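You operate a simulated robot arm through the tools that you are given. There is no shell and no other tool. Be economical: measure what you need, move in short steps, check, and stop when the job is done.

You are at the controls of a simulated robot arm. One attempt, no reset.

## Task
Put the iron dish in the sink basin. Put the blue rinse bottle from the counter under the bin rack on the counter right of the sink and the orange rinse bottle on the counter beside the splash panel. Open the chamber door, take the purple blotter pad from the open counter at the end of the slat wall and put it on the grid of the damp chamber and shut the door again. Take the strap on the corner counter and put it away on the low shelf of the packing bench. Any order will do. Set down upright: rinse bottle.

It is judged by the outcome, as a careful person would: the job done as asked, and still so three seconds after it is handed in. It fails if anything else is knocked over, pushed out of place, dropped, spilled or broken.

## Robot
A 7-joint arm with a three-finger gripper on a trunk, on a base that drives. Base frame: it is fixed to the floor where the robot stands at the start and does not move with it; the origin is under the middle of the robot, x ahead of it, y to its left, z up; the surface under the hand at the start is at about z = 904. Lengths are in mm, angles in rad, forces in N, time in s.
With the tool pointing down near the work surface it reaches from about 140 to 880 mm from the robot's upright axis, wherever it stands. Its first joint turns from -2.897 to 2.897 rad. Places, roughly: blotter pad [-5000, -2750, 1000]; chamber door [-2800, -2800, 1100]; counter beside the splash panel [-3000, -2800, 900]; counter right of the sink [-2100, -2800, 900]; grid of the damp chamber (22x25 cm) [-2760, -2920, 940]; iron dish (8x8x4 cm) [700, -100, 900]; low shelf of the packing bench [600, -300, 200]; rinse bottle [-6000, -2750, 1000]; sink basin [-1500, -2800, 700]; strap (18x4x11 cm) [-8600, -2900, 1000]. Payload 2.94 kg.
The tool frame sits at the grasp point between the pads (the TCP): z along the fingers, y along the line on which they close. The tips reach 30 mm beyond it. The gripper opens to 132 mm. The gripper's body begins 107 mm behind the TCP.
Orientation is that of the tool frame in the base frame, as a unit quaternion [x, y, z, w]. With the fingers straight down and closing along the base's y, the tool's x points along the base's -x, its y along +y and its z along -z.

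## Interface
- The arm moves only by the tool arm_command. Its argument "rows" is a list of rows, each a list of 3 entries, a list of its own where there are three numbers: the opening, from 0 (shut) to 1 (fully open), then the shift along the tool's x, y, z in mm, then the turn, a rotation vector about the tool's x, y, z in degrees. In form: [[claw, [dx, dy, dz], [ax, ay, az]], ...]. A call has 1 to 8 rows; each row shifts and turns the commanded pose from where the row before left it, along the tool's axes as they then stand. A row lasts 0.2 s, in which the tool goes at most 50 mm and 0.15 rad; a call with a longer step from one row to the next is refused whole, and so is a gripper value outside its range. Where a pose cannot be reached the arm comes as near as it can. A force on the tool above 40 N (or 10 N above the force at the start of the call, whichever is more), or a blocked arm, ends the call early, and 0.2 s more pass. The fingers move at their own pace and stop on an object; they squeeze with about 33 N. The grip force told is the motor's: it shows also when the fingers shut on nothing. Time passes only in rows, and 0.2 s behind the last, so rows that do not move let the fingers close. The reply holds the time, the measured pose of the TCP, the force on the tool along the base axes, the opening and the grip force, in the units named above and with some noise, with the torque about the TCP (base axes, N m) and any sound that the robot's microphone picked up.
- Cameras (640 x 400 px; columns grow to the right, rows downward): "scene" is now at [37, 194.3, 1730.5]; the picture's right is [0.06, -1.00, 0.00], its down [-0.85, -0.05, -0.52] and it looks along [0.52, 0.03, -0.85] (base axes); focal length 291 px, centre (320, 200). "wrist" rides on the gripper at [72, 3, -144] in the tool frame; the picture's right is [-0.04, 1.00, 0.00], its down [-0.88, -0.04, -0.48] and it looks along [-0.48, -0.02, 0.88] (tool axes); focal length 256 px, centre (320, 200).
- capture(camera): a new picture of that camera. No time passes.
- raise_lower(by): slides the trunk up (or, below 0, down) by that many mm; the arm and the scene camera ride with it, the base frame stays. It gives what a move gives, with no picture.
- drive_base(legs): drives the robot by 1 to 6 legs, each [ahead, left, turn to the left] in mm, mm and rad, along the robot's own axes; the way and the turn of a leg run together, so that a leg with both is an arc; at most 1500 mm and 3.142 rad a leg. The arm and the cameras ride along, it lands a little off, and it stops where it bumps. It gives what a move gives.
- pan_tilt(pan, tilt): turns the head with the scene camera to pan (to the left, within 2.496 rad either way) and tilt (down, from -0.506 to 1.204), counted from straight ahead of the robot. It gives what a move gives.
- measure_at(camera, pixels): for up to 12 pixels [column, row] of the newest picture of that camera ("zoom" is the newest enlarged one), the place [x, y, z] in the base frame of the surface seen there, good to about 2 mm. No time passes.
- zoom(camera, box): a new picture of the part [left, top, right, bottom] of that camera's present view, enlarged. No time passes.
- hand_in(): hands the job in; it is judged then, once.

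Work in short steps. Measure before you move; look again where a grasp or a placing could have gone wrong, and mend it. You have 124 turns and 118 pictures in all, those below and enlarged ones among them. Open the gripper and draw the arm clear of the work before you hand the job in, unless the task says otherwise.

The tools are called after "Request:" as a command line: name --argument value ..., lists and objects as JSON in quotes. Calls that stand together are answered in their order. arm_command: Moves the arm, as the interface text tells. Its arguments: {"type":"object","properties":{"rows":{"type":"array","items":{"type":"array"}}},"required":["rows"]} The other tools are called the same way: raise_lower (by) slides the trunk up or down; drive_base (legs) drives the base; pan_tilt (pan, tilt) turns the head that bears the scene camera; capture (camera) takes a picture; measure_at (camera, pixels) gives the place of the surface under pixels of a picture; zoom (camera, box) takes an enlarged picture of a part of a camera's view; hand_in () hands the job in.

At the start:

```text
time_s: 0.0
eef_pos: [553.6, -198.4, 1168.7]
tool_rot: [-0.001, 1.0, 0.0, 0.0]
force: [-0.4, -0.3, 0.3]
ft_torque: [0.04, 0.02, -0.01]
grip_width: 131.9
finger_force: 0.0
trunk travel left (down, up): [-250.0, 290.0]
robot x, y, heading: [4.8, 0.0, -0.006]
head pan, tilt: [0.058, 1.025]
```

scene: 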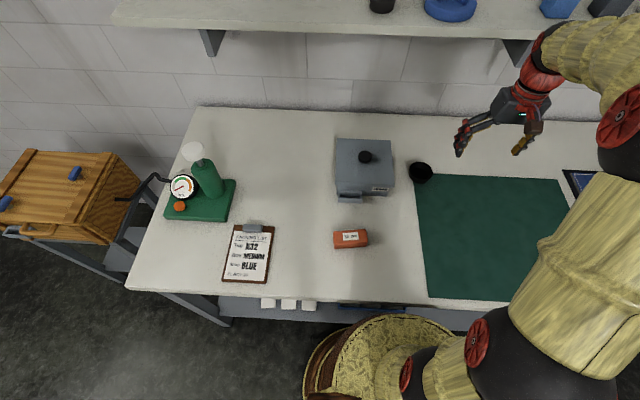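
wrist: 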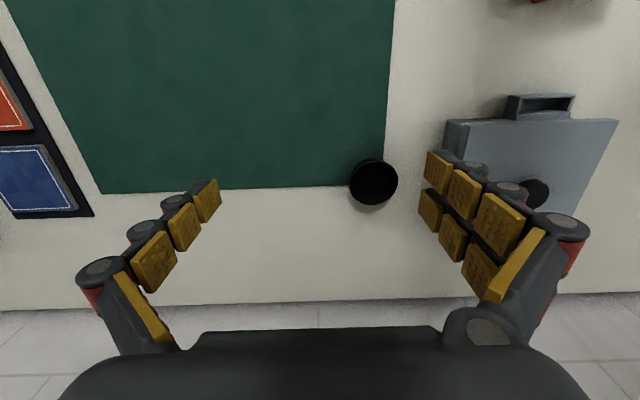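

The dark round thing at scene (421,172), wrist (373,183) should be the iron dish; I measure it and zoom in.

Request:
zoom --camera "wrist" --box '[300, 120, 460, 220]'

Request:
measure_at --camera "wrist" --pixels '[[373, 183], [352, 183], [397, 183], [373, 162], [373, 204], [373, 240]]'

Request:
measure_at --camera "scene" --pixels '[[421, 172], [421, 163], [421, 180], [412, 172], [431, 172], [480, 230], [290, 303], [365, 305], [350, 240]]'

```text
4.00 times, centred on (380, 170) of wrist
```

zoom: 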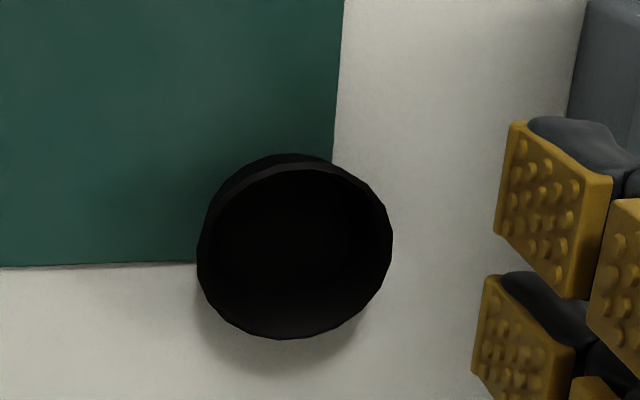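

```text
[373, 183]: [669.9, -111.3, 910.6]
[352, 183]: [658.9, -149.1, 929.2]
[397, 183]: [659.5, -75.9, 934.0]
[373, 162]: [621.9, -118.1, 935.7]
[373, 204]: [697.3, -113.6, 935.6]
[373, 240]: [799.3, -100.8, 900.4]
```

```text
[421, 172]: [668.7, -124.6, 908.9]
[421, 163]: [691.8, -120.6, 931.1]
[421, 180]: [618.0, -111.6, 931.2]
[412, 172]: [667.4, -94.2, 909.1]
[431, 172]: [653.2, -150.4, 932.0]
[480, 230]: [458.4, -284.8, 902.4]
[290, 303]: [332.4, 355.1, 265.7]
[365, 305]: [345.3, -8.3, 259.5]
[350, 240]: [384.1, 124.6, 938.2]
```

The dish is centred near (659,-113), rim z 936, about 80 mm wide. I move over it and come partly down with the fingers open at 0.8.

Request:
arm_command --rows '[[0.85, [-35, 28.5, 0], [0, 0, 0]], [0.85, [-35, 28.5, 0], [0, 0, 0]], [0.85, [-35, 28.5, 0], [0, 0, 0]], [0.85, [0, 0, 45], [0, 0, 0]], [0.85, [0, 0, 45], [0, 0, 0]], [0.85, [0, 0, 45], [0, 0, 0]], [0.85, [0, 0, 35], [0, 0, 0]], [0.85, [0, 0, 0], [0, 0, 0]]]'

Request:
capture --camera "wrist"

```text
time_s: 1.8
eef_pos: [658.5, -107.0, 994.0]
tool_rot: [0.0, 1.0, 0.0, -0.001]
force: [0.5, 0.2, -0.2]
ft_torque: [0.02, 0.05, -0.02]
grip_width: 112.3
finger_force: 0.0
trunk travel left (down, up): [-250.0, 290.0]
robot x, y, heading: [-1.6, 0.6, 0.001]
head pan, tilt: [0.058, 1.025]
```

```text
114 pictures are left
```

wrist: 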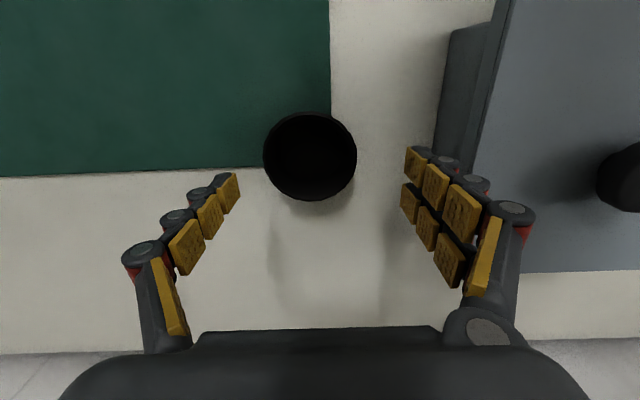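

The dish sits slightly left of the finger midline (310 vs 321); I shift -6 mm in y, go down and close.

Request:
arm_command --rows '[[0.85, [0, -6, 25], [0, 0, 0]], [0.85, [0, 0, 33], [0, 0, 0]], [0.85, [0, 0, 0], [0, 0, 0]], [0.5, [0, 0, 0], [0, 0, 0]], [0.3, [0, 0, 0], [0, 0, 0]], [0.3, [0, 0, 0], [0, 0, 0]], [0.3, [0, 0, 0], [0, 0, 0]]]'

Request:
capture --camera "wrist"

```text
time_s: 3.4
eef_pos: [658.5, -116.6, 940.8]
tool_rot: [0.0, 1.0, 0.0, 0.0]
force: [-0.7, 2.7, 1.2]
ft_torque: [0.15, 0.05, -0.02]
grip_width: 76.7
finger_force: 26.6
trunk travel left (down, up): [-250.0, 290.0]
robot x, y, heading: [1.6, -1.1, -0.001]
head pan, tilt: [0.058, 1.025]
```

```text
113 pictures are left
```

wrist: 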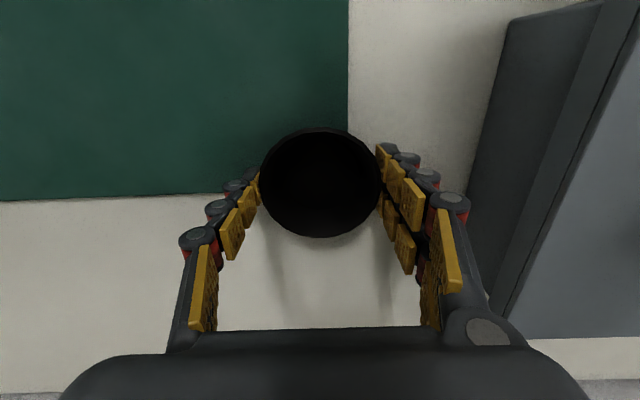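

Grip holds at 76.7 mm with 27 N. I lift it.

Request:
arm_command --rows '[[0.3, [0, 0, -20], [0, 0, 0]], [0.3, [0, 0, -40], [0, 0, 0]], [0.3, [0, 0, -45], [0, 0, 0]], [0.3, [0, 0, -45], [0, 0, 0]], [0.3, [45, 0, -20], [0, 0, 0]], [0.3, [48, 0, 0], [0, 0, 0]], [0.3, [48, 0, 0], [0, 0, 0]], [0.3, [48, 0, 0], [0, 0, 0]]]'

Request:
capture --camera "wrist"

Request:
pan_tilt --pan -2.4 --tilt 0.35

Request:
capture --camera "scene"

```text
time_s: 5.2
eef_pos: [468.0, -118.8, 1109.3]
tool_rot: [0.001, 1.0, 0.0, 0.001]
force: [0.3, -0.6, 0.6]
ft_torque: [0.0, -0.02, 0.0]
grip_width: 39.7
finger_force: 0.0
trunk travel left (down, up): [-250.0, 290.0]
robot x, y, heading: [-0.3, -2.4, 0.001]
head pan, tilt: [0.058, 1.025]
```

```text
112 pictures are left
```

wrist: 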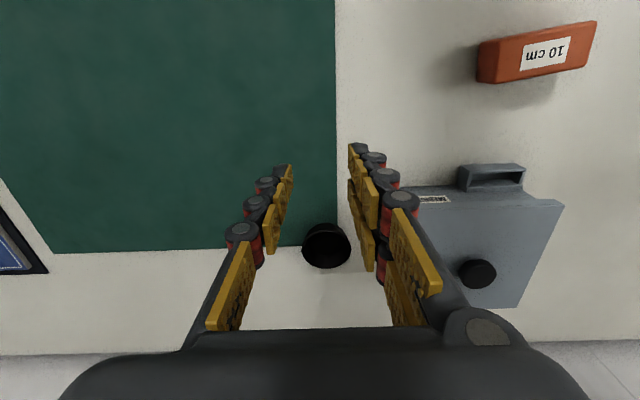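

```text
time_s: 7.4
eef_pos: [468.6, -117.7, 1109.3]
tool_rot: [0.001, 1.0, -0.001, 0.0]
force: [0.4, 1.2, 0.2]
ft_torque: [-0.02, -0.02, -0.02]
grip_width: 39.5
finger_force: 0.1
trunk travel left (down, up): [-250.0, 290.0]
robot x, y, heading: [-0.1, 1.0, -0.004]
head pan, tilt: [-2.4, 0.351]
```

```text
111 pictures are left
```

scene: 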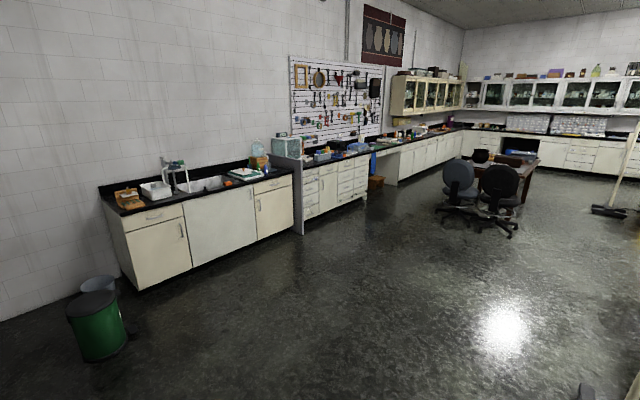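

The fingers shut to 40 mm: the dish slipped out and is back on the bench at wrist (326,245). I measure it anew.

Request:
zoom --camera "wrist" --box '[286, 205, 366, 285]'

Request:
measure_at --camera "wrist" --pixels '[[326, 245], [303, 247], [350, 247], [325, 228], [327, 267], [308, 230], [345, 230], [326, 224]]'

```text
5.00 times, centred on (326, 245) of wrist
```

zoom: 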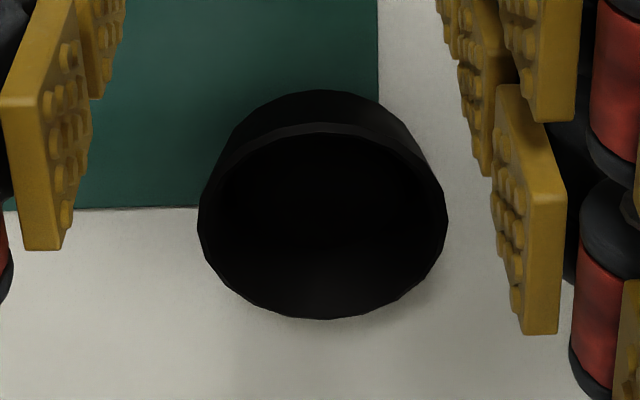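

```text
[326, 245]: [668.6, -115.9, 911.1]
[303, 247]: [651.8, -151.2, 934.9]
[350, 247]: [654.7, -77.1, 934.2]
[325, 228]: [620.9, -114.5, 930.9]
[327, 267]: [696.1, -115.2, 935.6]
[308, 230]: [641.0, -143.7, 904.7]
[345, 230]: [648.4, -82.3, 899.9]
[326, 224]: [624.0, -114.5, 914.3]
```

The dish stands upright at (658,-115), a bit tapered. I go back over it, lower this time (tips just above the bench) and close fully.

Request:
arm_command --rows '[[0.85, [-47, 1, 0], [0, 0, 0]], [0.85, [-47, 1, 0], [0, 0, 0]], [0.85, [-47, 1, 0], [0, 0, 0]], [0.85, [-47, 1, 0], [0, 0, 0]], [0.85, [0, 0, 48], [0, 0, 0]], [0.85, [0, 0, 48], [0, 0, 0]], [0.85, [0, 0, 48], [0, 0, 0]], [0.85, [0, 0, 34], [0, 0, 0]]]'

Request:
arm_command --rows '[[0.4, [0, 0, 0], [0, 0, 0]], [0, [0, 0, 0], [0, 0, 0]], [0, [0, 0, 0], [0, 0, 0]], [0, [0, 0, 0], [0, 0, 0]], [0, [0, 0, 0], [0, 0, 0]]]'

Request:
arm_command --rows '[[0, [0, 0, -4], [0, 0, 0]], [0, [0, 0, -4], [0, 0, 0]], [0, [0, 0, -4], [0, 0, 0]], [0, [0, 0, 0], [0, 0, 0]]]'

Request:
capture --camera "wrist"

```text
time_s: 9.2
eef_pos: [660.6, -114.3, 929.9]
tool_rot: [0.0, 1.0, 0.0, 0.0]
force: [0.5, -0.2, 0.6]
ft_torque: [-0.04, 0.03, -0.01]
grip_width: 112.1
finger_force: 0.0
trunk travel left (down, up): [-250.0, 290.0]
robot x, y, heading: [0.7, 1.0, 0.001]
head pan, tilt: [-2.4, 0.351]
```

```text
time_s: 10.4
eef_pos: [659.9, -115.7, 932.1]
tool_rot: [0.0, 1.0, 0.0, 0.001]
force: [-0.4, -5.5, 9.5]
ft_torque: [-0.33, -0.07, -0.11]
grip_width: 71.9
finger_force: 33.1
trunk travel left (down, up): [-250.0, 290.0]
robot x, y, heading: [0.7, -0.3, -0.006]
head pan, tilt: [-2.4, 0.351]
```

```text
time_s: 11.4
eef_pos: [658.4, -113.7, 943.1]
tool_rot: [0.001, 1.0, 0.0, -0.001]
force: [-0.8, 0.0, -2.6]
ft_torque: [-0.02, 0.01, -0.02]
grip_width: 71.8
finger_force: 33.2
trunk travel left (down, up): [-250.0, 290.0]
robot x, y, heading: [-0.7, -2.2, 0.001]
head pan, tilt: [-2.4, 0.351]
```

```text
109 pictures are left
```

wrist: 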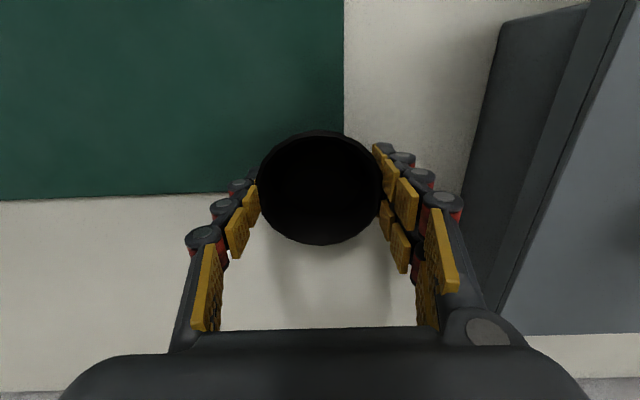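

It is held now (33 N, 71.8 mm, weight about 2.6 N). I lift gently and draw back.

Request:
arm_command --rows '[[0, [0, 0, -10], [0, 0, 0]], [0, [0, 0, -15], [0, 0, 0]], [0, [0, 0, -25], [0, 0, 0]], [0, [0, 0, -25], [0, 0, 0]], [0, [0, 0, -30], [0, 0, 0]], [0, [0, 0, -30], [0, 0, 0]], [0, [0, 0, -30], [0, 0, 0]], [0, [0, 0, -20], [0, 0, 0]]]'

Request:
arm_command --rows '[[0, [20, 0, -10], [0, 0, 0]], [0, [30, 0, -10], [0, 0, 0]], [0, [30, 0, 0], [0, 0, 0]], [0, [30, 0, 0], [0, 0, 0]], [0, [30, 0, 0], [0, 0, 0]], [0, [30, 0, 0], [0, 0, 0]], [0, [30, 0, 0], [0, 0, 0]], [0, [20, 0, 0], [0, 0, 0]]]'

Request:
capture --camera "wrist"

Request:
measure_at --camera "scene" --pixels '[[130, 208], [180, 208], [192, 185], [215, 183], [290, 175], [275, 235], [190, 285], [302, 230], [100, 280], [350, 200], [262, 162], [245, 173]]'

Request:
zoom --camera "scene" --box '[90, 120, 310, 257]'

Request:
zoom --camera "scene" --box '[280, 80, 480, 205]'

```text
time_s: 13.2
eef_pos: [657.4, -114.3, 1128.2]
tool_rot: [0.001, 1.0, 0.0, 0.0]
force: [-0.1, 0.9, -3.3]
ft_torque: [0.03, -0.02, -0.02]
grip_width: 71.7
finger_force: 32.8
trunk travel left (down, up): [-250.0, 290.0]
robot x, y, heading: [-0.7, 3.2, 0.001]
head pan, tilt: [-2.4, 0.351]
```

```text
time_s: 15.0
eef_pos: [435.3, -115.7, 1146.8]
tool_rot: [0.0, 1.0, 0.0, 0.0]
force: [0.2, 0.4, -2.6]
ft_torque: [-0.02, -0.03, -0.04]
grip_width: 71.7
finger_force: 32.9
trunk travel left (down, up): [-250.0, 290.0]
robot x, y, heading: [-5.0, -1.5, -0.003]
head pan, tilt: [-2.4, 0.351]
```

```text
108 pictures are left
```

wrist: 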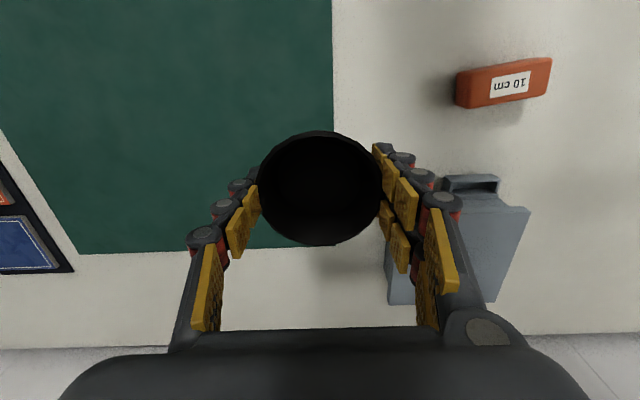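

```text
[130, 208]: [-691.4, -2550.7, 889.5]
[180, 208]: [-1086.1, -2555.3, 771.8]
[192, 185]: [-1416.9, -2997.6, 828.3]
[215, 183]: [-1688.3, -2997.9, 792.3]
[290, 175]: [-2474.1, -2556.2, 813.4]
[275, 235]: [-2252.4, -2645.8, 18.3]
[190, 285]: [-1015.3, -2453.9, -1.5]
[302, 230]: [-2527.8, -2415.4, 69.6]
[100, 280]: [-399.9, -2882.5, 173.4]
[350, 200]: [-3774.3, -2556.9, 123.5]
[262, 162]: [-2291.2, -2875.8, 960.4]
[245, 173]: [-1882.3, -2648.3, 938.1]
```

```text
2.91 times, centred on (200, 188) of scene
```

zoom: 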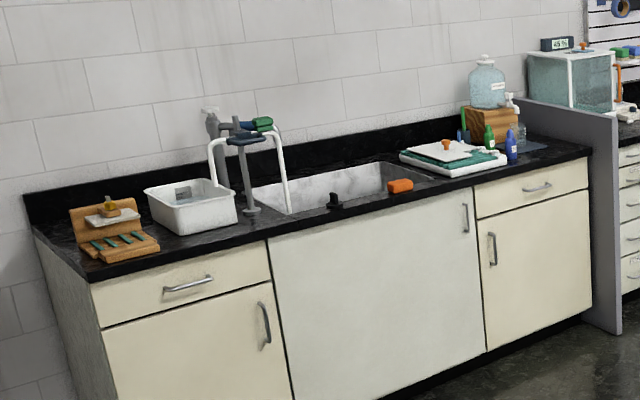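

```text
3.20 times, centred on (380, 142) of scene
```

zoom: 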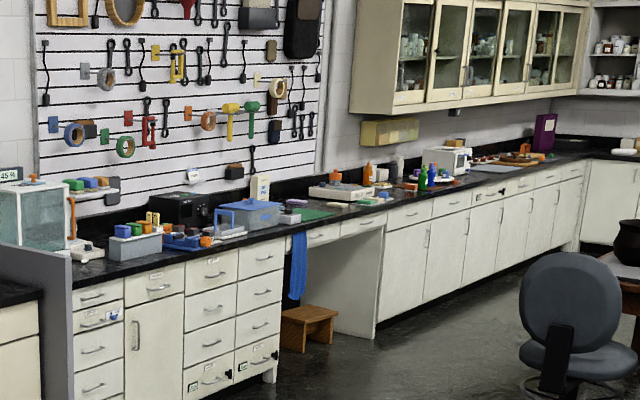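

The dish hangs well in the grip. The sink counter runs along y with its front edge at y≈-2557, basin near x=-1500; I back off, turn to face it and drive near.

Request:
drive_base --legs '[[-600, 0, 0], [0, 0, -1.571], [0, -900, 0], [1000, 0, 0], [850, 0, 0]]'

Request:
pan_tilt --pan 0 --tilt 0.7

Request:
capture --camera "scene"

Request:
capture --camera "wrist"

```text
time_s: 35.6
eef_pos: [-1579.8, -2349.4, 1148.5]
tool_rot: [0.702, 0.712, 0.0, 0.0]
force: [-0.6, -0.6, -2.5]
ft_torque: [0.01, 0.01, -0.01]
grip_width: 70.1
finger_force: 32.8
trunk travel left (down, up): [-250.0, 290.0]
robot x, y, heading: [-1472.1, -1909.4, -1.559]
head pan, tilt: [-2.4, 0.351]
```

```text
time_s: 37.8
eef_pos: [-1580.4, -2349.9, 1147.8]
tool_rot: [0.703, 0.711, 0.0, 0.001]
force: [0.0, 0.0, -2.9]
ft_torque: [0.01, -0.02, -0.03]
grip_width: 69.9
finger_force: 32.7
trunk travel left (down, up): [-250.0, 290.0]
robot x, y, heading: [-1469.6, -1909.8, -1.553]
head pan, tilt: [0.0, 0.7]
```

```text
105 pictures are left
```

scene: 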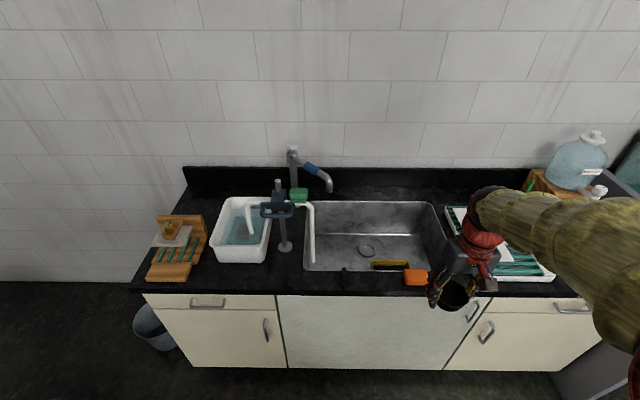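

```text
104 pictures are left
```

wrist: 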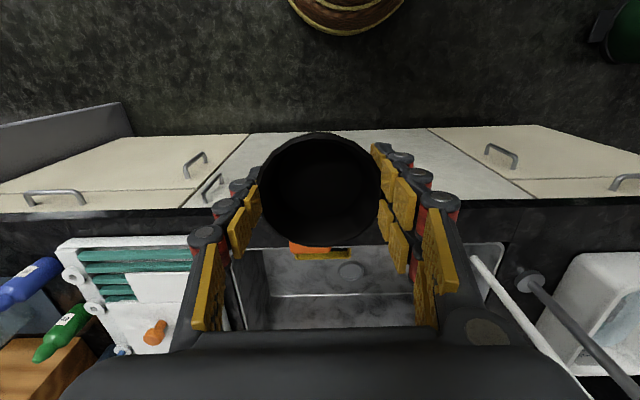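

I measure the basin, its contents and rim to choose a place to set the dish.

Request:
measure_at --camera "scene" --pixels '[[370, 225], [340, 240], [400, 240], [366, 251], [390, 264], [416, 277], [308, 268], [435, 210], [440, 230], [311, 205], [344, 270], [330, 185]]'

Request:
zoom --camera "scene" --box '[260, 140, 480, 300]'

```text
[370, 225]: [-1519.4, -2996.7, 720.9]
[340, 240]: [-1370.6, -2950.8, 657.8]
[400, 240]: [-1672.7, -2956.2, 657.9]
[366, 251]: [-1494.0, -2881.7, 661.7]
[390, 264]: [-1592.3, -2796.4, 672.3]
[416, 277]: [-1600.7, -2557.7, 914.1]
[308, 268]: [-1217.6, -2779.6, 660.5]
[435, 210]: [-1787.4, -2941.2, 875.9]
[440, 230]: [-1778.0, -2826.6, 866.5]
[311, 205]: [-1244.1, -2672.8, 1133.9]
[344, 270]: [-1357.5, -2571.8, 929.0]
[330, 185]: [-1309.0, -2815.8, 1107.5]
```

```text
2.50 times, centred on (370, 220) of scene
```

zoom: 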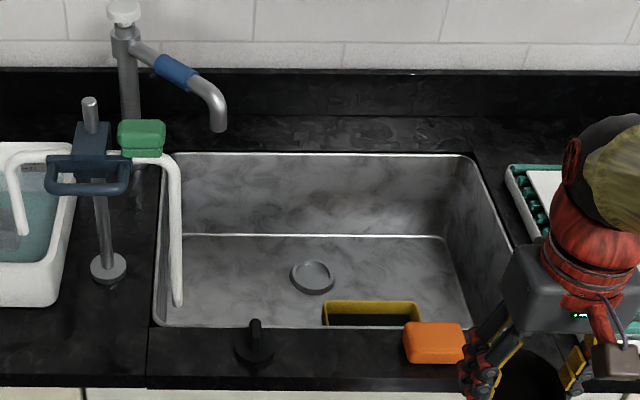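

Basin floor is at z≈658, with a yellow tray at the front and the drain at (-1494,-2882). I'll set the dish at about (-1640,-2900), behind the tray; first move the base closer.

Request:
drive_base --legs '[[250, -120, 0]]'

Request:
capture --camera "wrist"

Request:
pan_tilt --pan 0.0 --tilt 0.95

Request:
capture --camera "scene"

```text
time_s: 39.8
eef_pos: [-1698.7, -2598.6, 1148.5]
tool_rot: [0.702, 0.712, 0.001, -0.001]
force: [0.3, -0.5, -2.9]
ft_torque: [0.03, 0.0, 0.03]
grip_width: 69.9
finger_force: 32.5
trunk travel left (down, up): [-250.0, 290.0]
robot x, y, heading: [-1587.0, -2158.0, -1.558]
head pan, tilt: [0.0, 0.7]
```

```text
102 pictures are left
```

wrist: 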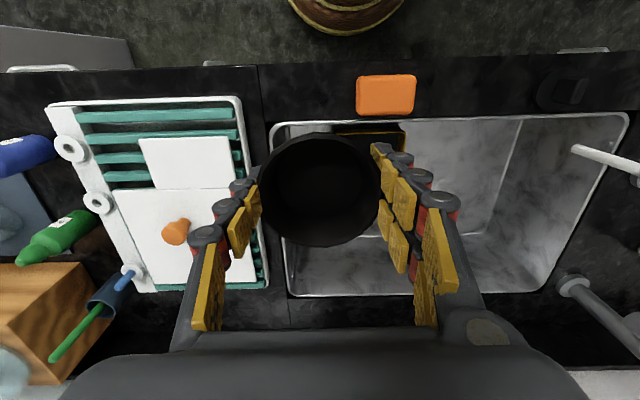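

```text
time_s: 40.5
eef_pos: [-1699.0, -2597.6, 1148.9]
tool_rot: [0.702, 0.712, 0.0, 0.0]
force: [0.0, 0.4, -2.9]
ft_torque: [0.0, -0.02, 0.0]
grip_width: 70.0
finger_force: 32.7
trunk travel left (down, up): [-250.0, 290.0]
robot x, y, heading: [-1586.3, -2162.5, -1.562]
head pan, tilt: [0.0, 0.949]
```

```text
101 pictures are left
```

scene: 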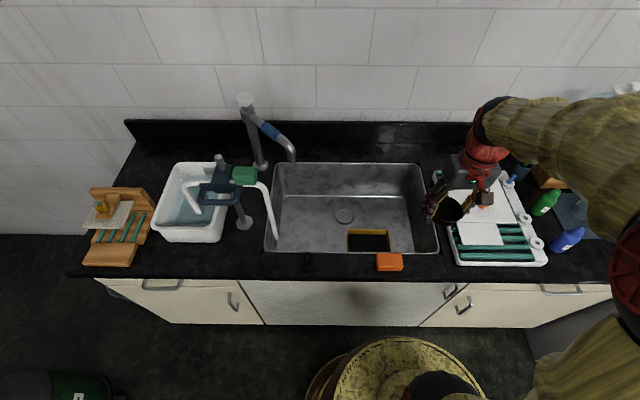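

I measure the rims and tray once more from this nearer view.

Request:
measure_at --camera "scene" --pixels '[[440, 250], [422, 164], [348, 164], [345, 215], [370, 240], [348, 231], [388, 231], [385, 205], [405, 200], [390, 220], [330, 250], [345, 235]]'

Request:
measure_at --camera "wrist" --pixels '[[280, 200], [345, 122], [410, 126], [340, 296], [400, 180], [385, 142], [420, 250], [340, 265]]'

```text
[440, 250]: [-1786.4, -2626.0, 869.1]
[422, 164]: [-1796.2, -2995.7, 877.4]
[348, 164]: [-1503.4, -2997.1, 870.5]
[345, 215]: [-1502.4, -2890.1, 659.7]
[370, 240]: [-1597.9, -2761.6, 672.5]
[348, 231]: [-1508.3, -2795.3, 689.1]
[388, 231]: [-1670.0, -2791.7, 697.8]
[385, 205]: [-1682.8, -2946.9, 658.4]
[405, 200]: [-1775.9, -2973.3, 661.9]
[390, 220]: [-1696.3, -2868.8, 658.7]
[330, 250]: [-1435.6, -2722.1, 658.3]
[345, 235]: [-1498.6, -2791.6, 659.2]
```

```text
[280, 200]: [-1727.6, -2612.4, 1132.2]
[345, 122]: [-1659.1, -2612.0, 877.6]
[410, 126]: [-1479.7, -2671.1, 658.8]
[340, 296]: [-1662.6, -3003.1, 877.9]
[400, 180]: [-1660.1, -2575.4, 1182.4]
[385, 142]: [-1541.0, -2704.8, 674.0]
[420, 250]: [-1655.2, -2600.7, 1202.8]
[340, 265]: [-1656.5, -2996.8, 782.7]
```

I move the dish over the spot (-1640,-2890) at the present height, then lower the trunk.

Request:
arm_command --rows '[[0, [-37, 7, 0], [0, 0, 0]], [0, [-37, 7, 0], [0, 0, 0]], [0, [-37, 7, 0], [0, 0, 0]], [0, [-37, 7, 0], [0, 0, 0]], [0, [-37, 7, 0], [0, 0, 0]], [0, [-37, 7, 0], [0, 0, 0]], [0, [-37, 7, 0], [0, 0, 0]], [0, [-34, 6, 0], [0, 0, 0]]]'

Request:
raise_lower --by -220

Request:
capture --camera "wrist"

Request:
capture --camera "scene"

```text
time_s: 42.3
eef_pos: [-1638.5, -2891.3, 1146.0]
tool_rot: [0.702, 0.712, 0.001, -0.001]
force: [-0.6, 0.7, -3.4]
ft_torque: [0.04, 0.02, 0.01]
grip_width: 69.7
finger_force: 32.6
trunk travel left (down, up): [-250.0, 290.0]
robot x, y, heading: [-1588.1, -2160.4, -1.559]
head pan, tilt: [0.0, 0.949]
```

```text
time_s: 44.7
eef_pos: [-1639.1, -2890.6, 925.6]
tool_rot: [0.702, 0.712, 0.0, 0.0]
force: [1.3, -0.1, -2.9]
ft_torque: [0.02, 0.01, -0.02]
grip_width: 70.1
finger_force: 32.7
trunk travel left (down, up): [-30.0, 510.0]
robot x, y, heading: [-1585.2, -2159.0, -1.557]
head pan, tilt: [0.0, 0.949]
```

```text
100 pictures are left
```

wrist: 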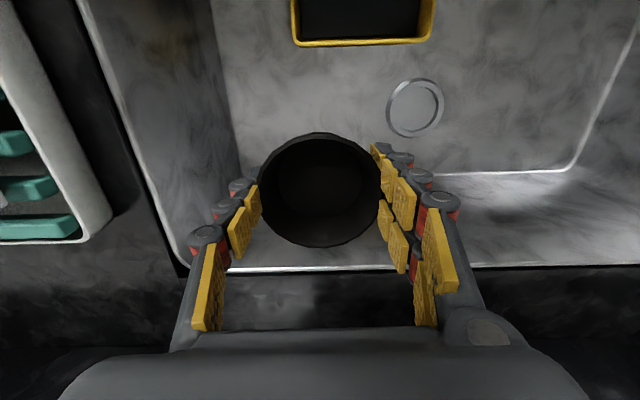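

```text
99 pictures are left
```

scene: 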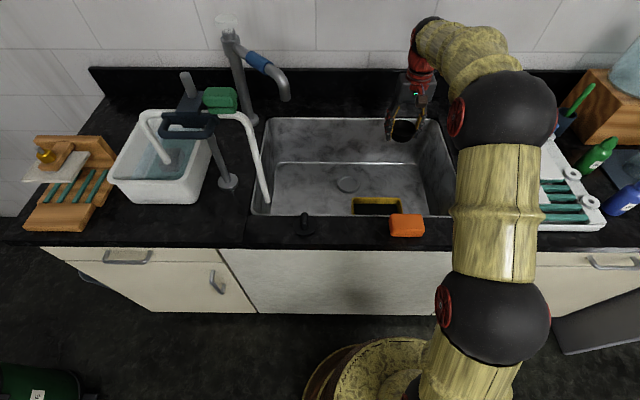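

The arm's elbow passes over the white tray; I check its height before going down.

Request:
measure_at --camera "scene" --pixels '[[505, 110], [495, 200], [495, 320], [480, 50], [430, 25], [420, 90], [505, 145]]'

```text
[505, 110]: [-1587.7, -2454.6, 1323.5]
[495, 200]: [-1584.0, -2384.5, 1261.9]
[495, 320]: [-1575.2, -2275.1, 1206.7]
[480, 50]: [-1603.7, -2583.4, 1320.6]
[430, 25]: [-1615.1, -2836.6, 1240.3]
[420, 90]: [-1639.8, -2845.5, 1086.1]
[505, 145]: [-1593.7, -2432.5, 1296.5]
```

The arm is well above everything. I go down most of the way.

Request:
arm_command --rows '[[0, [0, 0, 35], [0, 0, 0]], [0, [0, 0, 35], [0, 0, 0]], [0, [0, 0, 35], [0, 0, 0]], [0, [0, 0, 35], [0, 0, 0]], [0, [0, 0, 30], [0, 0, 0]], [0, [0, 0, 25], [0, 0, 0]], [0, [0, 0, 10], [0, 0, 0]], [0, [0, 0, 0], [0, 0, 0]]]'

Request:
capture --camera "wrist"

```text
time_s: 46.5
eef_pos: [-1640.2, -2890.3, 721.3]
tool_rot: [0.702, 0.713, 0.0, -0.001]
force: [0.2, 0.5, -2.6]
ft_torque: [0.0, 0.0, 0.02]
grip_width: 69.7
finger_force: 33.4
trunk travel left (down, up): [-30.0, 510.0]
robot x, y, heading: [-1587.1, -2159.7, -1.56]
head pan, tilt: [0.0, 0.949]
```

```text
98 pictures are left
```

wrist: 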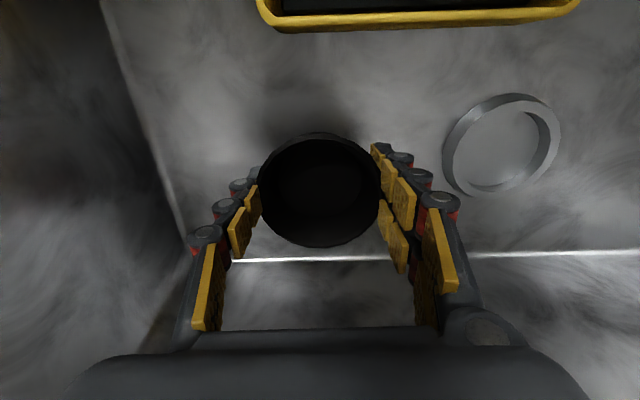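

Clear of the tray, drain and walls; I lower slowly until it touches.

Request:
arm_command --rows '[[0, [0, 0, 10], [0, 0, 0]], [0, [0, 0, 8], [0, 0, 0]], [0, [0, 0, 5], [0, 0, 0]], [0, [0, 0, 5], [0, 0, 0]], [0, [0, 0, 3], [0, 0, 0]], [0, [0, 0, 0], [0, 0, 0]]]'

```text
time_s: 47.9
eef_pos: [-1638.5, -2889.9, 689.1]
tool_rot: [0.702, 0.712, 0.0, -0.001]
force: [-0.7, -0.1, -3.3]
ft_torque: [-0.02, 0.01, 0.0]
grip_width: 70.0
finger_force: 33.0
trunk travel left (down, up): [-30.0, 510.0]
robot x, y, heading: [-1586.4, -2159.3, -1.555]
head pan, tilt: [0.0, 0.949]
```

Request:
arm_command --rows '[[0, [0, 0, 2], [0, 0, 0]], [0, [0, 0, 2], [0, 0, 0]], [0, [0, 0, 0], [0, 0, 0]]]'

```text
time_s: 48.7
eef_pos: [-1639.1, -2891.0, 688.6]
tool_rot: [0.702, 0.712, 0.0, 0.0]
force: [-1.0, 6.7, 9.5]
ft_torque: [0.2, -0.12, 0.09]
grip_width: 69.8
finger_force: 32.6
trunk travel left (down, up): [-30.0, 510.0]
robot x, y, heading: [-1588.5, -2162.0, -1.557]
head pan, tilt: [0.0, 0.949]
```

Contact is felt (+9.5 N). I open gently and lift off.

Request:
arm_command --rows '[[0.55, [0, 0, -1], [0, 0, 0]], [0.65, [0, 0, 0], [0, 0, 0]], [0.75, [0, 0, 0], [0, 0, 0]], [0.75, [0, 0, 0], [0, 0, 0]], [0.75, [0, 0, -20], [0, 0, 0]], [0.75, [0, 0, -40], [0, 0, 0]], [0.75, [0, 0, -40], [0, 0, 0]], [0.75, [0, 0, -40], [0, 0, 0]]]'

Request:
capture --camera "wrist"

```text
time_s: 50.5
eef_pos: [-1640.6, -2888.9, 826.2]
tool_rot: [0.702, 0.712, 0.001, 0.0]
force: [-0.3, -0.8, -0.5]
ft_torque: [0.02, 0.01, 0.0]
grip_width: 99.0
finger_force: 0.1
trunk travel left (down, up): [-30.0, 510.0]
robot x, y, heading: [-1588.5, -2162.4, -1.56]
head pan, tilt: [0.0, 0.949]
```

```text
97 pictures are left
```

wrist: 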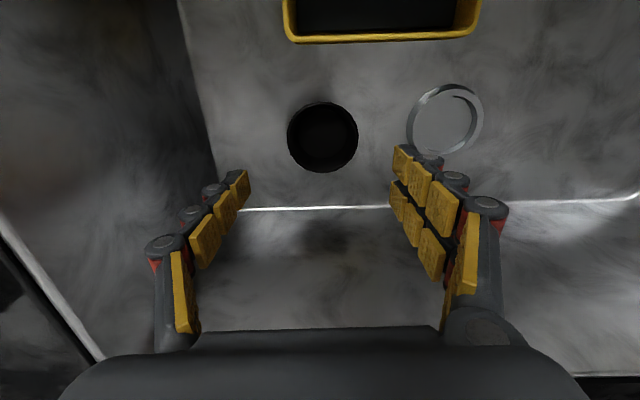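

The dish rests well in the basin. I raise the arm and the trunk, then draw the arm back.

Request:
raise_lower --by 220

Request:
arm_command --rows '[[0.75, [0, 0, -40], [0, 0, 0]], [0.75, [0, 0, -40], [0, 0, 0]], [0.75, [0, 0, -40], [0, 0, 0]], [0.75, [45, 0, 0], [0, 0, 0]], [0.75, [45, 0, 0], [0, 0, 0]], [0.75, [45, 0, 0], [0, 0, 0]], [0.75, [45, 0, 0], [0, 0, 0]], [0.75, [45, 0, 0], [0, 0, 0]]]'

Request:
arm_command --rows '[[0.75, [45, 0, 0], [0, 0, 0]], [0.75, [45, 0, 0], [0, 0, 0]], [0.75, [45, 0, 0], [0, 0, 0]], [0.75, [45, 0, 0], [0, 0, 0]]]'

Request:
pan_tilt --pan -0.9 --tilt 0.45

Request:
capture --camera "scene"

```text
time_s: 52.8
eef_pos: [-1640.2, -2889.4, 1045.5]
tool_rot: [0.702, 0.712, 0.002, -0.001]
force: [0.6, -0.2, 0.1]
ft_torque: [0.02, -0.01, 0.0]
grip_width: 99.0
finger_force: 0.0
trunk travel left (down, up): [-250.0, 290.0]
robot x, y, heading: [-1590.3, -2161.8, -1.564]
head pan, tilt: [0.0, 0.949]
```

```text
time_s: 54.6
eef_pos: [-1644.6, -2662.9, 1168.9]
tool_rot: [0.702, 0.712, 0.0, 0.0]
force: [-0.5, 0.2, -0.2]
ft_torque: [0.03, 0.01, -0.04]
grip_width: 98.9
finger_force: 0.1
trunk travel left (down, up): [-250.0, 290.0]
robot x, y, heading: [-1586.8, -2159.1, -1.555]
head pan, tilt: [0.0, 0.949]
```

```text
time_s: 55.6
eef_pos: [-1643.1, -2483.8, 1170.6]
tool_rot: [0.703, 0.712, 0.0, -0.001]
force: [-0.2, 0.4, 0.3]
ft_torque: [0.02, 0.02, 0.01]
grip_width: 99.2
finger_force: 0.0
trunk travel left (down, up): [-250.0, 290.0]
robot x, y, heading: [-1587.1, -2160.9, -1.556]
head pan, tilt: [0.0, 0.949]
```

```text
time_s: 56.8
eef_pos: [-1643.2, -2485.8, 1170.4]
tool_rot: [0.703, 0.712, -0.001, 0.0]
force: [-0.2, -0.3, -1.3]
ft_torque: [0.0, 0.06, -0.02]
grip_width: 99.1
finger_force: 0.1
trunk travel left (down, up): [-250.0, 290.0]
robot x, y, heading: [-1585.3, -2155.4, -1.559]
head pan, tilt: [-0.901, 0.45]
```

```text
96 pictures are left
```

scene: 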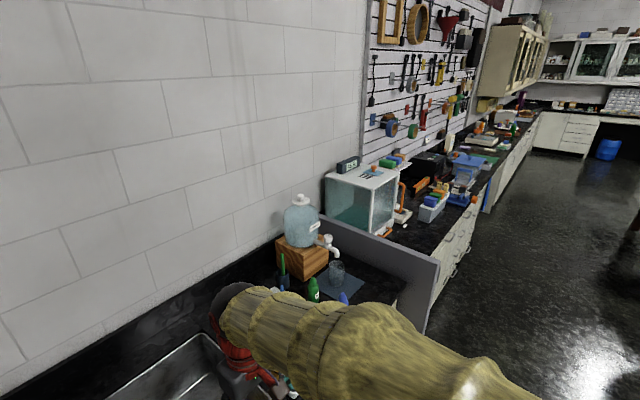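

Next, the damp chamber. I back away from the sink and move right to face it.

Request:
drive_base --legs '[[-300, 0, 0], [0, -1170, 0]]'

Request:
pan_tilt --pan 0.0 --tilt 0.6

Request:
capture --camera "scene"

Request:
capture --camera "wrist"

```text
time_s: 64.4
eef_pos: [-2809.9, -2199.3, 1170.2]
tool_rot: [0.701, 0.713, 0.0, 0.0]
force: [0.0, -0.4, 0.1]
ft_torque: [-0.01, 0.0, 0.01]
grip_width: 98.8
finger_force: 0.0
trunk travel left (down, up): [-250.0, 290.0]
robot x, y, heading: [-2754.1, -1874.5, -1.546]
head pan, tilt: [-0.901, 0.45]
```

```text
time_s: 65.6
eef_pos: [-2809.6, -2198.3, 1169.6]
tool_rot: [0.701, 0.713, 0.0, -0.001]
force: [-0.1, -0.4, -0.3]
ft_torque: [-0.03, -0.01, -0.03]
grip_width: 98.9
finger_force: 0.0
trunk travel left (down, up): [-250.0, 290.0]
robot x, y, heading: [-2755.8, -1873.4, -1.553]
head pan, tilt: [0.0, 0.6]
```

```text
95 pictures are left
```

scene: 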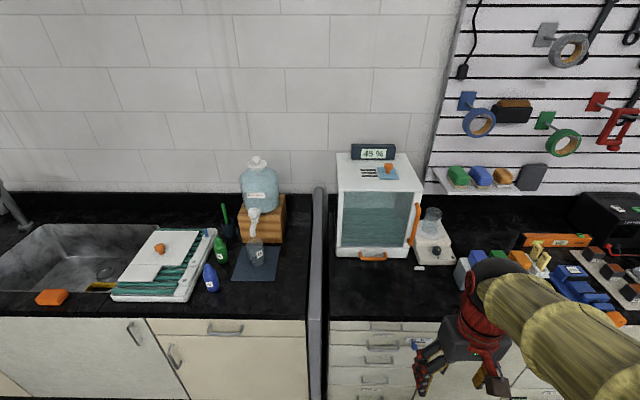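

```text
94 pictures are left
```

wrist: 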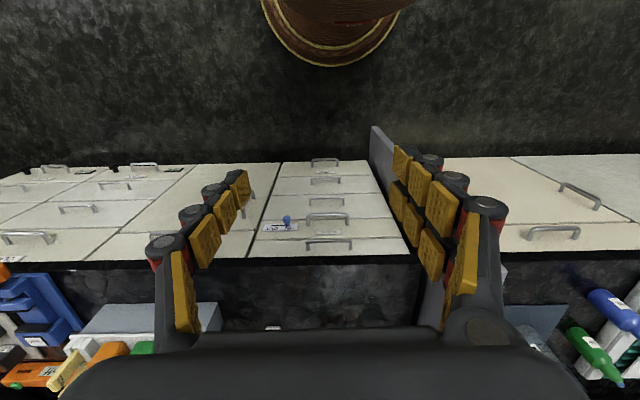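

The chamber stands at pixel (380,210) with an orange handle on its right at (413,225) and another at the bottom (373,258). I zoom in and measure.

Request:
zoom --camera "scene" --box '[310, 135, 470, 335]'

Request:
measure_at --camera "scene" --pixels '[[413, 225], [410, 243], [417, 205], [373, 258], [362, 257], [386, 258], [340, 250], [405, 255], [345, 195], [420, 185], [430, 250], [375, 215]]'

Request:
measure_at --camera "scene" --pixels '[[317, 200], [318, 300], [375, 290], [420, 267], [432, 222], [460, 275], [330, 240], [433, 264], [331, 310], [430, 316], [490, 180], [372, 152]]'

```text
2.00 times, centred on (390, 235) of scene
```

zoom: 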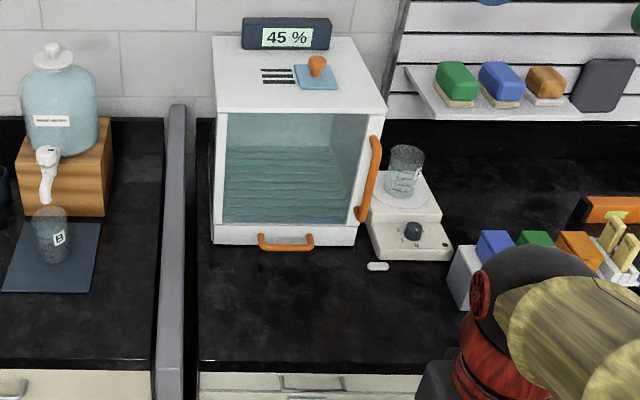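

```text
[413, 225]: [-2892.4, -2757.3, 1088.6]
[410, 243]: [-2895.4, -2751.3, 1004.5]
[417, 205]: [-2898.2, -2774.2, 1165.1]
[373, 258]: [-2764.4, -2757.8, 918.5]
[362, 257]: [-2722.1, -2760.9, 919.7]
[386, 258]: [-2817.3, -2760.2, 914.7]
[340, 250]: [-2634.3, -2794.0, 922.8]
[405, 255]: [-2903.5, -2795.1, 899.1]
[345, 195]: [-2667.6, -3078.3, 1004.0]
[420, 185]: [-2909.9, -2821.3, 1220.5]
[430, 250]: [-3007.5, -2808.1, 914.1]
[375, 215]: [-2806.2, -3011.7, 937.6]
```

```text
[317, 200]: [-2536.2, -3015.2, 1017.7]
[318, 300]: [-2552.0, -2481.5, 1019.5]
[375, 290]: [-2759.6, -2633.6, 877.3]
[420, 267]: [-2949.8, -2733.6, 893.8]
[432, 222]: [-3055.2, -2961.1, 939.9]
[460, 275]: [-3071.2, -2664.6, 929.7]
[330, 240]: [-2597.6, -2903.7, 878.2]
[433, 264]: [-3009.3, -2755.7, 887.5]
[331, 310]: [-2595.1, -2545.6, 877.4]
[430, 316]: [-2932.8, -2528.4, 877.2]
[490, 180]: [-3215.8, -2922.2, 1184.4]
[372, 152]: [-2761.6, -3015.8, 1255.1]
```

The door handle is the vertical orange bar (x≈-2893, y≈-2757, z 1000–1165), hinge on the left, opening toward the robot. A downward tool closing along x can take it; I drive closer.

Request:
drive_base --legs '[[190, -40, 0]]'

Request:
capture --camera "scene"

Request:
zoom --camera "scene" --box '[320, 130, 480, 290]'

```text
time_s: 67.1
eef_pos: [-2850.3, -2385.2, 1169.6]
tool_rot: [0.703, 0.711, 0.0, -0.001]
force: [1.2, -1.1, -0.3]
ft_torque: [0.02, 0.03, 0.02]
grip_width: 98.7
finger_force: 0.1
trunk travel left (down, up): [-250.0, 290.0]
robot x, y, heading: [-2795.3, -2061.1, -1.562]
head pan, tilt: [0.0, 0.6]
```

```text
92 pictures are left
```

scene: 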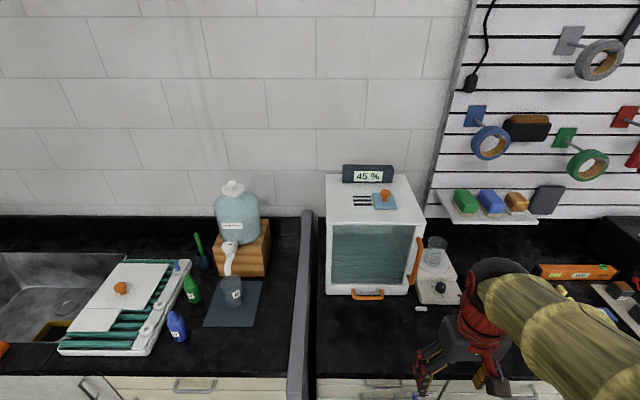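

```text
2.50 times, centred on (400, 210) of scene
```

zoom: 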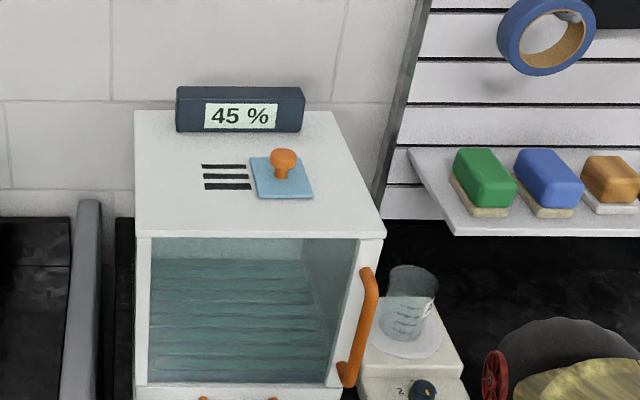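

I measure the handle in the enlarged picture, and the beaker next to it.

Request:
measure_at --camera "zoom" --pixels '[[372, 290], [368, 305], [365, 320], [360, 335], [355, 355], [367, 275], [347, 378], [378, 262], [345, 300], [412, 270], [436, 290], [145, 300]]'

```text
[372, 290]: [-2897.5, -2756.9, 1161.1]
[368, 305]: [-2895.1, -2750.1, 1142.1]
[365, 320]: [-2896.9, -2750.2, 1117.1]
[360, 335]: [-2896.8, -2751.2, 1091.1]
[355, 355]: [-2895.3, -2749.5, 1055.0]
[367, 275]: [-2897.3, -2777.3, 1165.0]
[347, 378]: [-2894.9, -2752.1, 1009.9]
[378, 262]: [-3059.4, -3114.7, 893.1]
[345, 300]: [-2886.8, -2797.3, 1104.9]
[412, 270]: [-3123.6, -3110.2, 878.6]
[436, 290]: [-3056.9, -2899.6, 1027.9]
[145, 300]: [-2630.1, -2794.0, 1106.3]
```

Bar centre is (-2896,-2757), top z 1165. I move above it with the fingers at half opening.

Request:
arm_command --rows '[[0.5, [-46, -6.2, -9], [0, 0, 0]], [0.5, [-46, -6.2, -9], [0, 0, 0]], [0.5, [-46, -6.2, -9], [0, 0, 0]], [0.5, [-46, -6.2, -9], [0, 0, 0]], [0.5, [-46, -6.2, -9], [0, 0, 0]], [0.5, [-46, -6.2, -9], [0, 0, 0]], [0.5, [-46, -6.2, -9], [0, 0, 0]], [0.5, [-46, -6.2, -9], [0, 0, 0]]]'

Request:
capture --camera "wrist"

Request:
capture --camera "scene"

```text
time_s: 68.9
eef_pos: [-2891.7, -2755.4, 1242.9]
tool_rot: [0.703, 0.711, 0.001, -0.002]
force: [-0.7, -0.5, -0.1]
ft_torque: [0.07, 0.05, -0.01]
grip_width: 66.0
finger_force: 0.0
trunk travel left (down, up): [-250.0, 290.0]
robot x, y, heading: [-2797.4, -2058.8, -1.566]
head pan, tilt: [0.0, 0.6]
```

```text
90 pictures are left
```

wrist: 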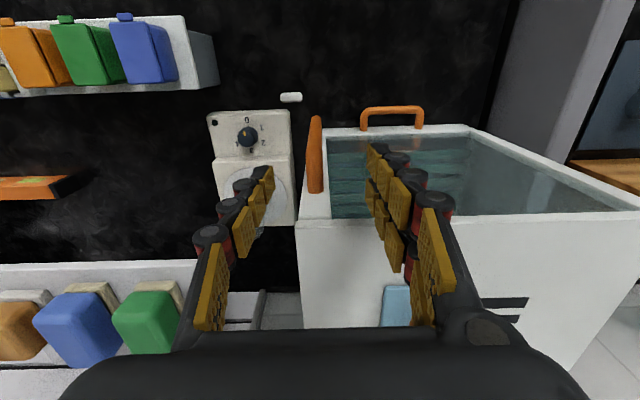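

```text
89 pictures are left
```

scene: 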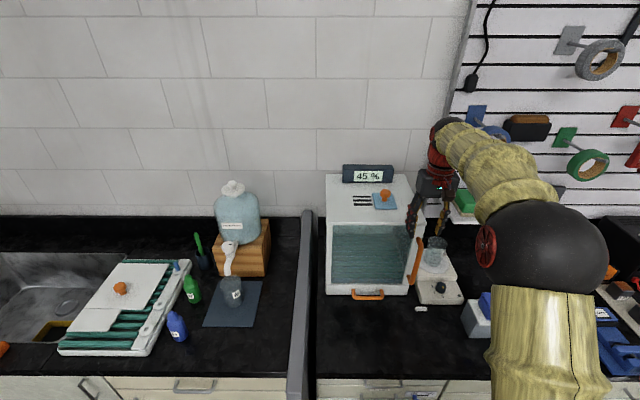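

The bar lies between the fingers; I shift 4 mm, descend to z≈1138 and close.

Request:
arm_command --rows '[[0.5, [0, -4, 20], [0, 0, 0]], [0.5, [0, 0, 30], [0, 0, 0]], [0.5, [0, 0, 30], [0, 0, 0]], [0.5, [0, 0, 25], [0, 0, 0]], [0.2, [0, 0, 0], [0, 0, 0]], [0, [0, 0, 0], [0, 0, 0]], [0, [0, 0, 0], [0, 0, 0]], [0, [0, 0, 0], [0, 0, 0]]]'

Request:
capture --camera "wrist"

```text
time_s: 70.7
eef_pos: [-2898.8, -2752.9, 1135.0]
tool_rot: [0.703, 0.711, 0.001, -0.001]
force: [1.5, 0.2, 0.8]
ft_torque: [0.06, 0.0, 0.03]
grip_width: 15.8
finger_force: 16.4
trunk travel left (down, up): [-250.0, 290.0]
robot x, y, heading: [-2792.8, -2061.1, -1.558]
head pan, tilt: [0.0, 0.6]
```

```text
88 pictures are left
```

wrist: 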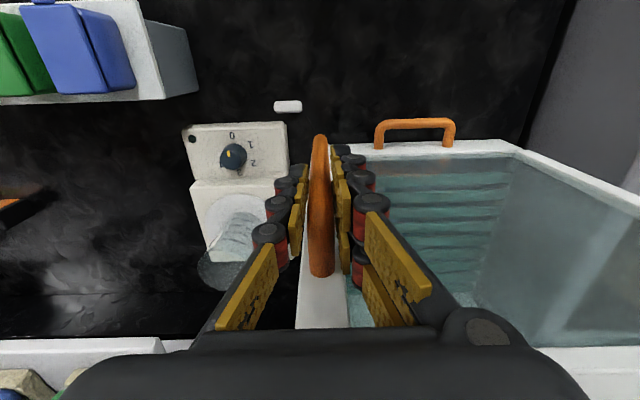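

The handle is gripped (15.8 mm). I pull the door along its arc (hinge near x=-2637, y=-2795), turning the tool with it: 4 steps of 7.5°.

Request:
arm_command --rows '[[0, [33.5, 7.5, 0], [0, 0, 7.5]], [0, [33.5, 7.5, 0], [0, 0, 7.5]], [0, [33.5, 7.5, 0], [0, 0, 7.5]], [0, [33.5, 7.5, 0], [0, 0, 7.5]]]'

Request:
capture --camera "scene"

```text
time_s: 71.7
eef_pos: [-2844.8, -2627.5, 1135.2]
tool_rot: [0.863, 0.505, -0.001, 0.002]
force: [7.9, -4.2, 19.0]
ft_torque: [-0.2, -0.21, 0.28]
grip_width: 15.2
finger_force: 41.1
trunk travel left (down, up): [-250.0, 290.0]
robot x, y, heading: [-2792.5, -2061.0, -1.565]
head pan, tilt: [0.0, 0.6]
```

```text
87 pictures are left
```

scene: 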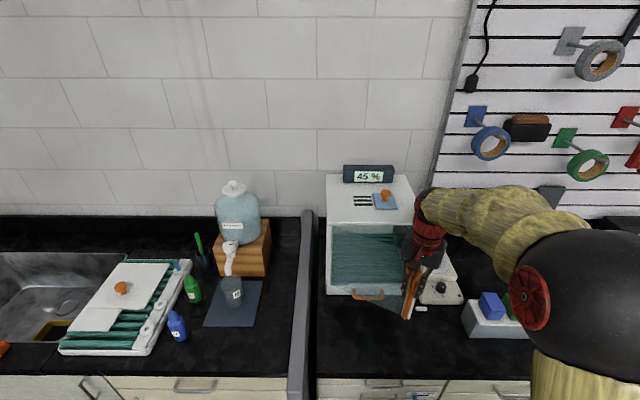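

The door swings well. I carry on another 37°.

Request:
arm_command --rows '[[0, [33.5, 7.5, 0], [0, 0, 7.5]], [0, [33.5, 7.5, 0], [0, 0, 7.5]], [0, [33.5, 7.5, 0], [0, 0, 7.5]], [0, [33.5, 7.5, 0], [0, 0, 7.5]], [0, [33.5, 7.5, 0], [0, 0, 7.5]]]'

Request:
capture --camera "scene"

```text
time_s: 72.9
eef_pos: [-2723.2, -2536.7, 1135.0]
tool_rot: [0.973, 0.231, 0.001, -0.002]
force: [-4.1, 12.9, 16.5]
ft_torque: [0.65, 0.99, 0.29]
grip_width: 15.2
finger_force: 41.2
trunk travel left (down, up): [-250.0, 290.0]
robot x, y, heading: [-2794.6, -2059.7, -1.56]
head pan, tilt: [0.0, 0.6]
stopped in row 5: the force on the tool passed its limit at 42 N (the readings are from after the stop); the commanded pose is now the measured one
```

```text
86 pictures are left
```

scene: 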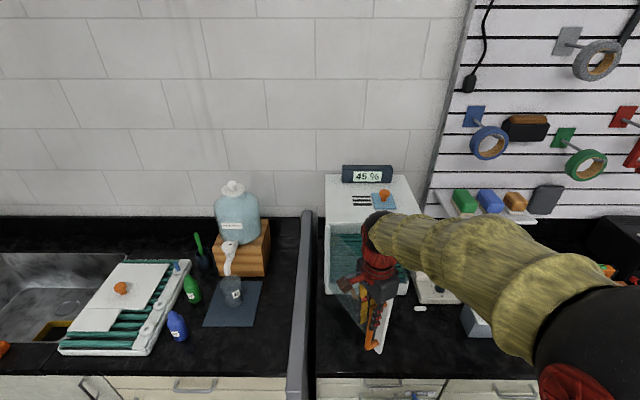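

It stopped at 42 N after about 64° of swing. I look closer for a cause.

Request:
zoom --camera "scene" --box '[310, 160, 470, 360]'

Request:
capture --camera "wrist"

```text
2.00 times, centred on (390, 260) of scene
```

zoom: 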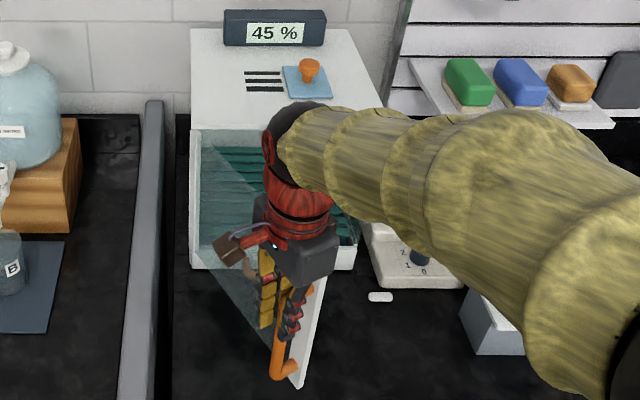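

```text
84 pictures are left
```

wrist: 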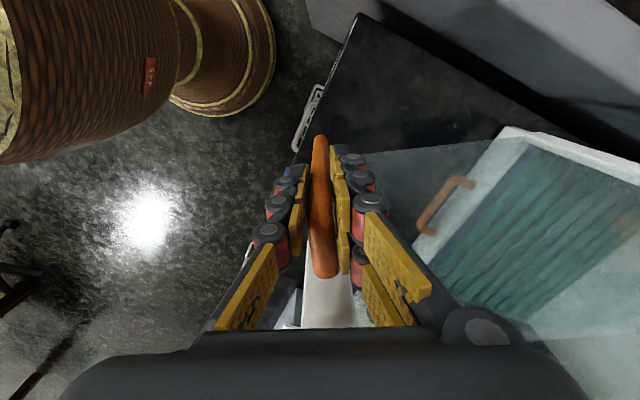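

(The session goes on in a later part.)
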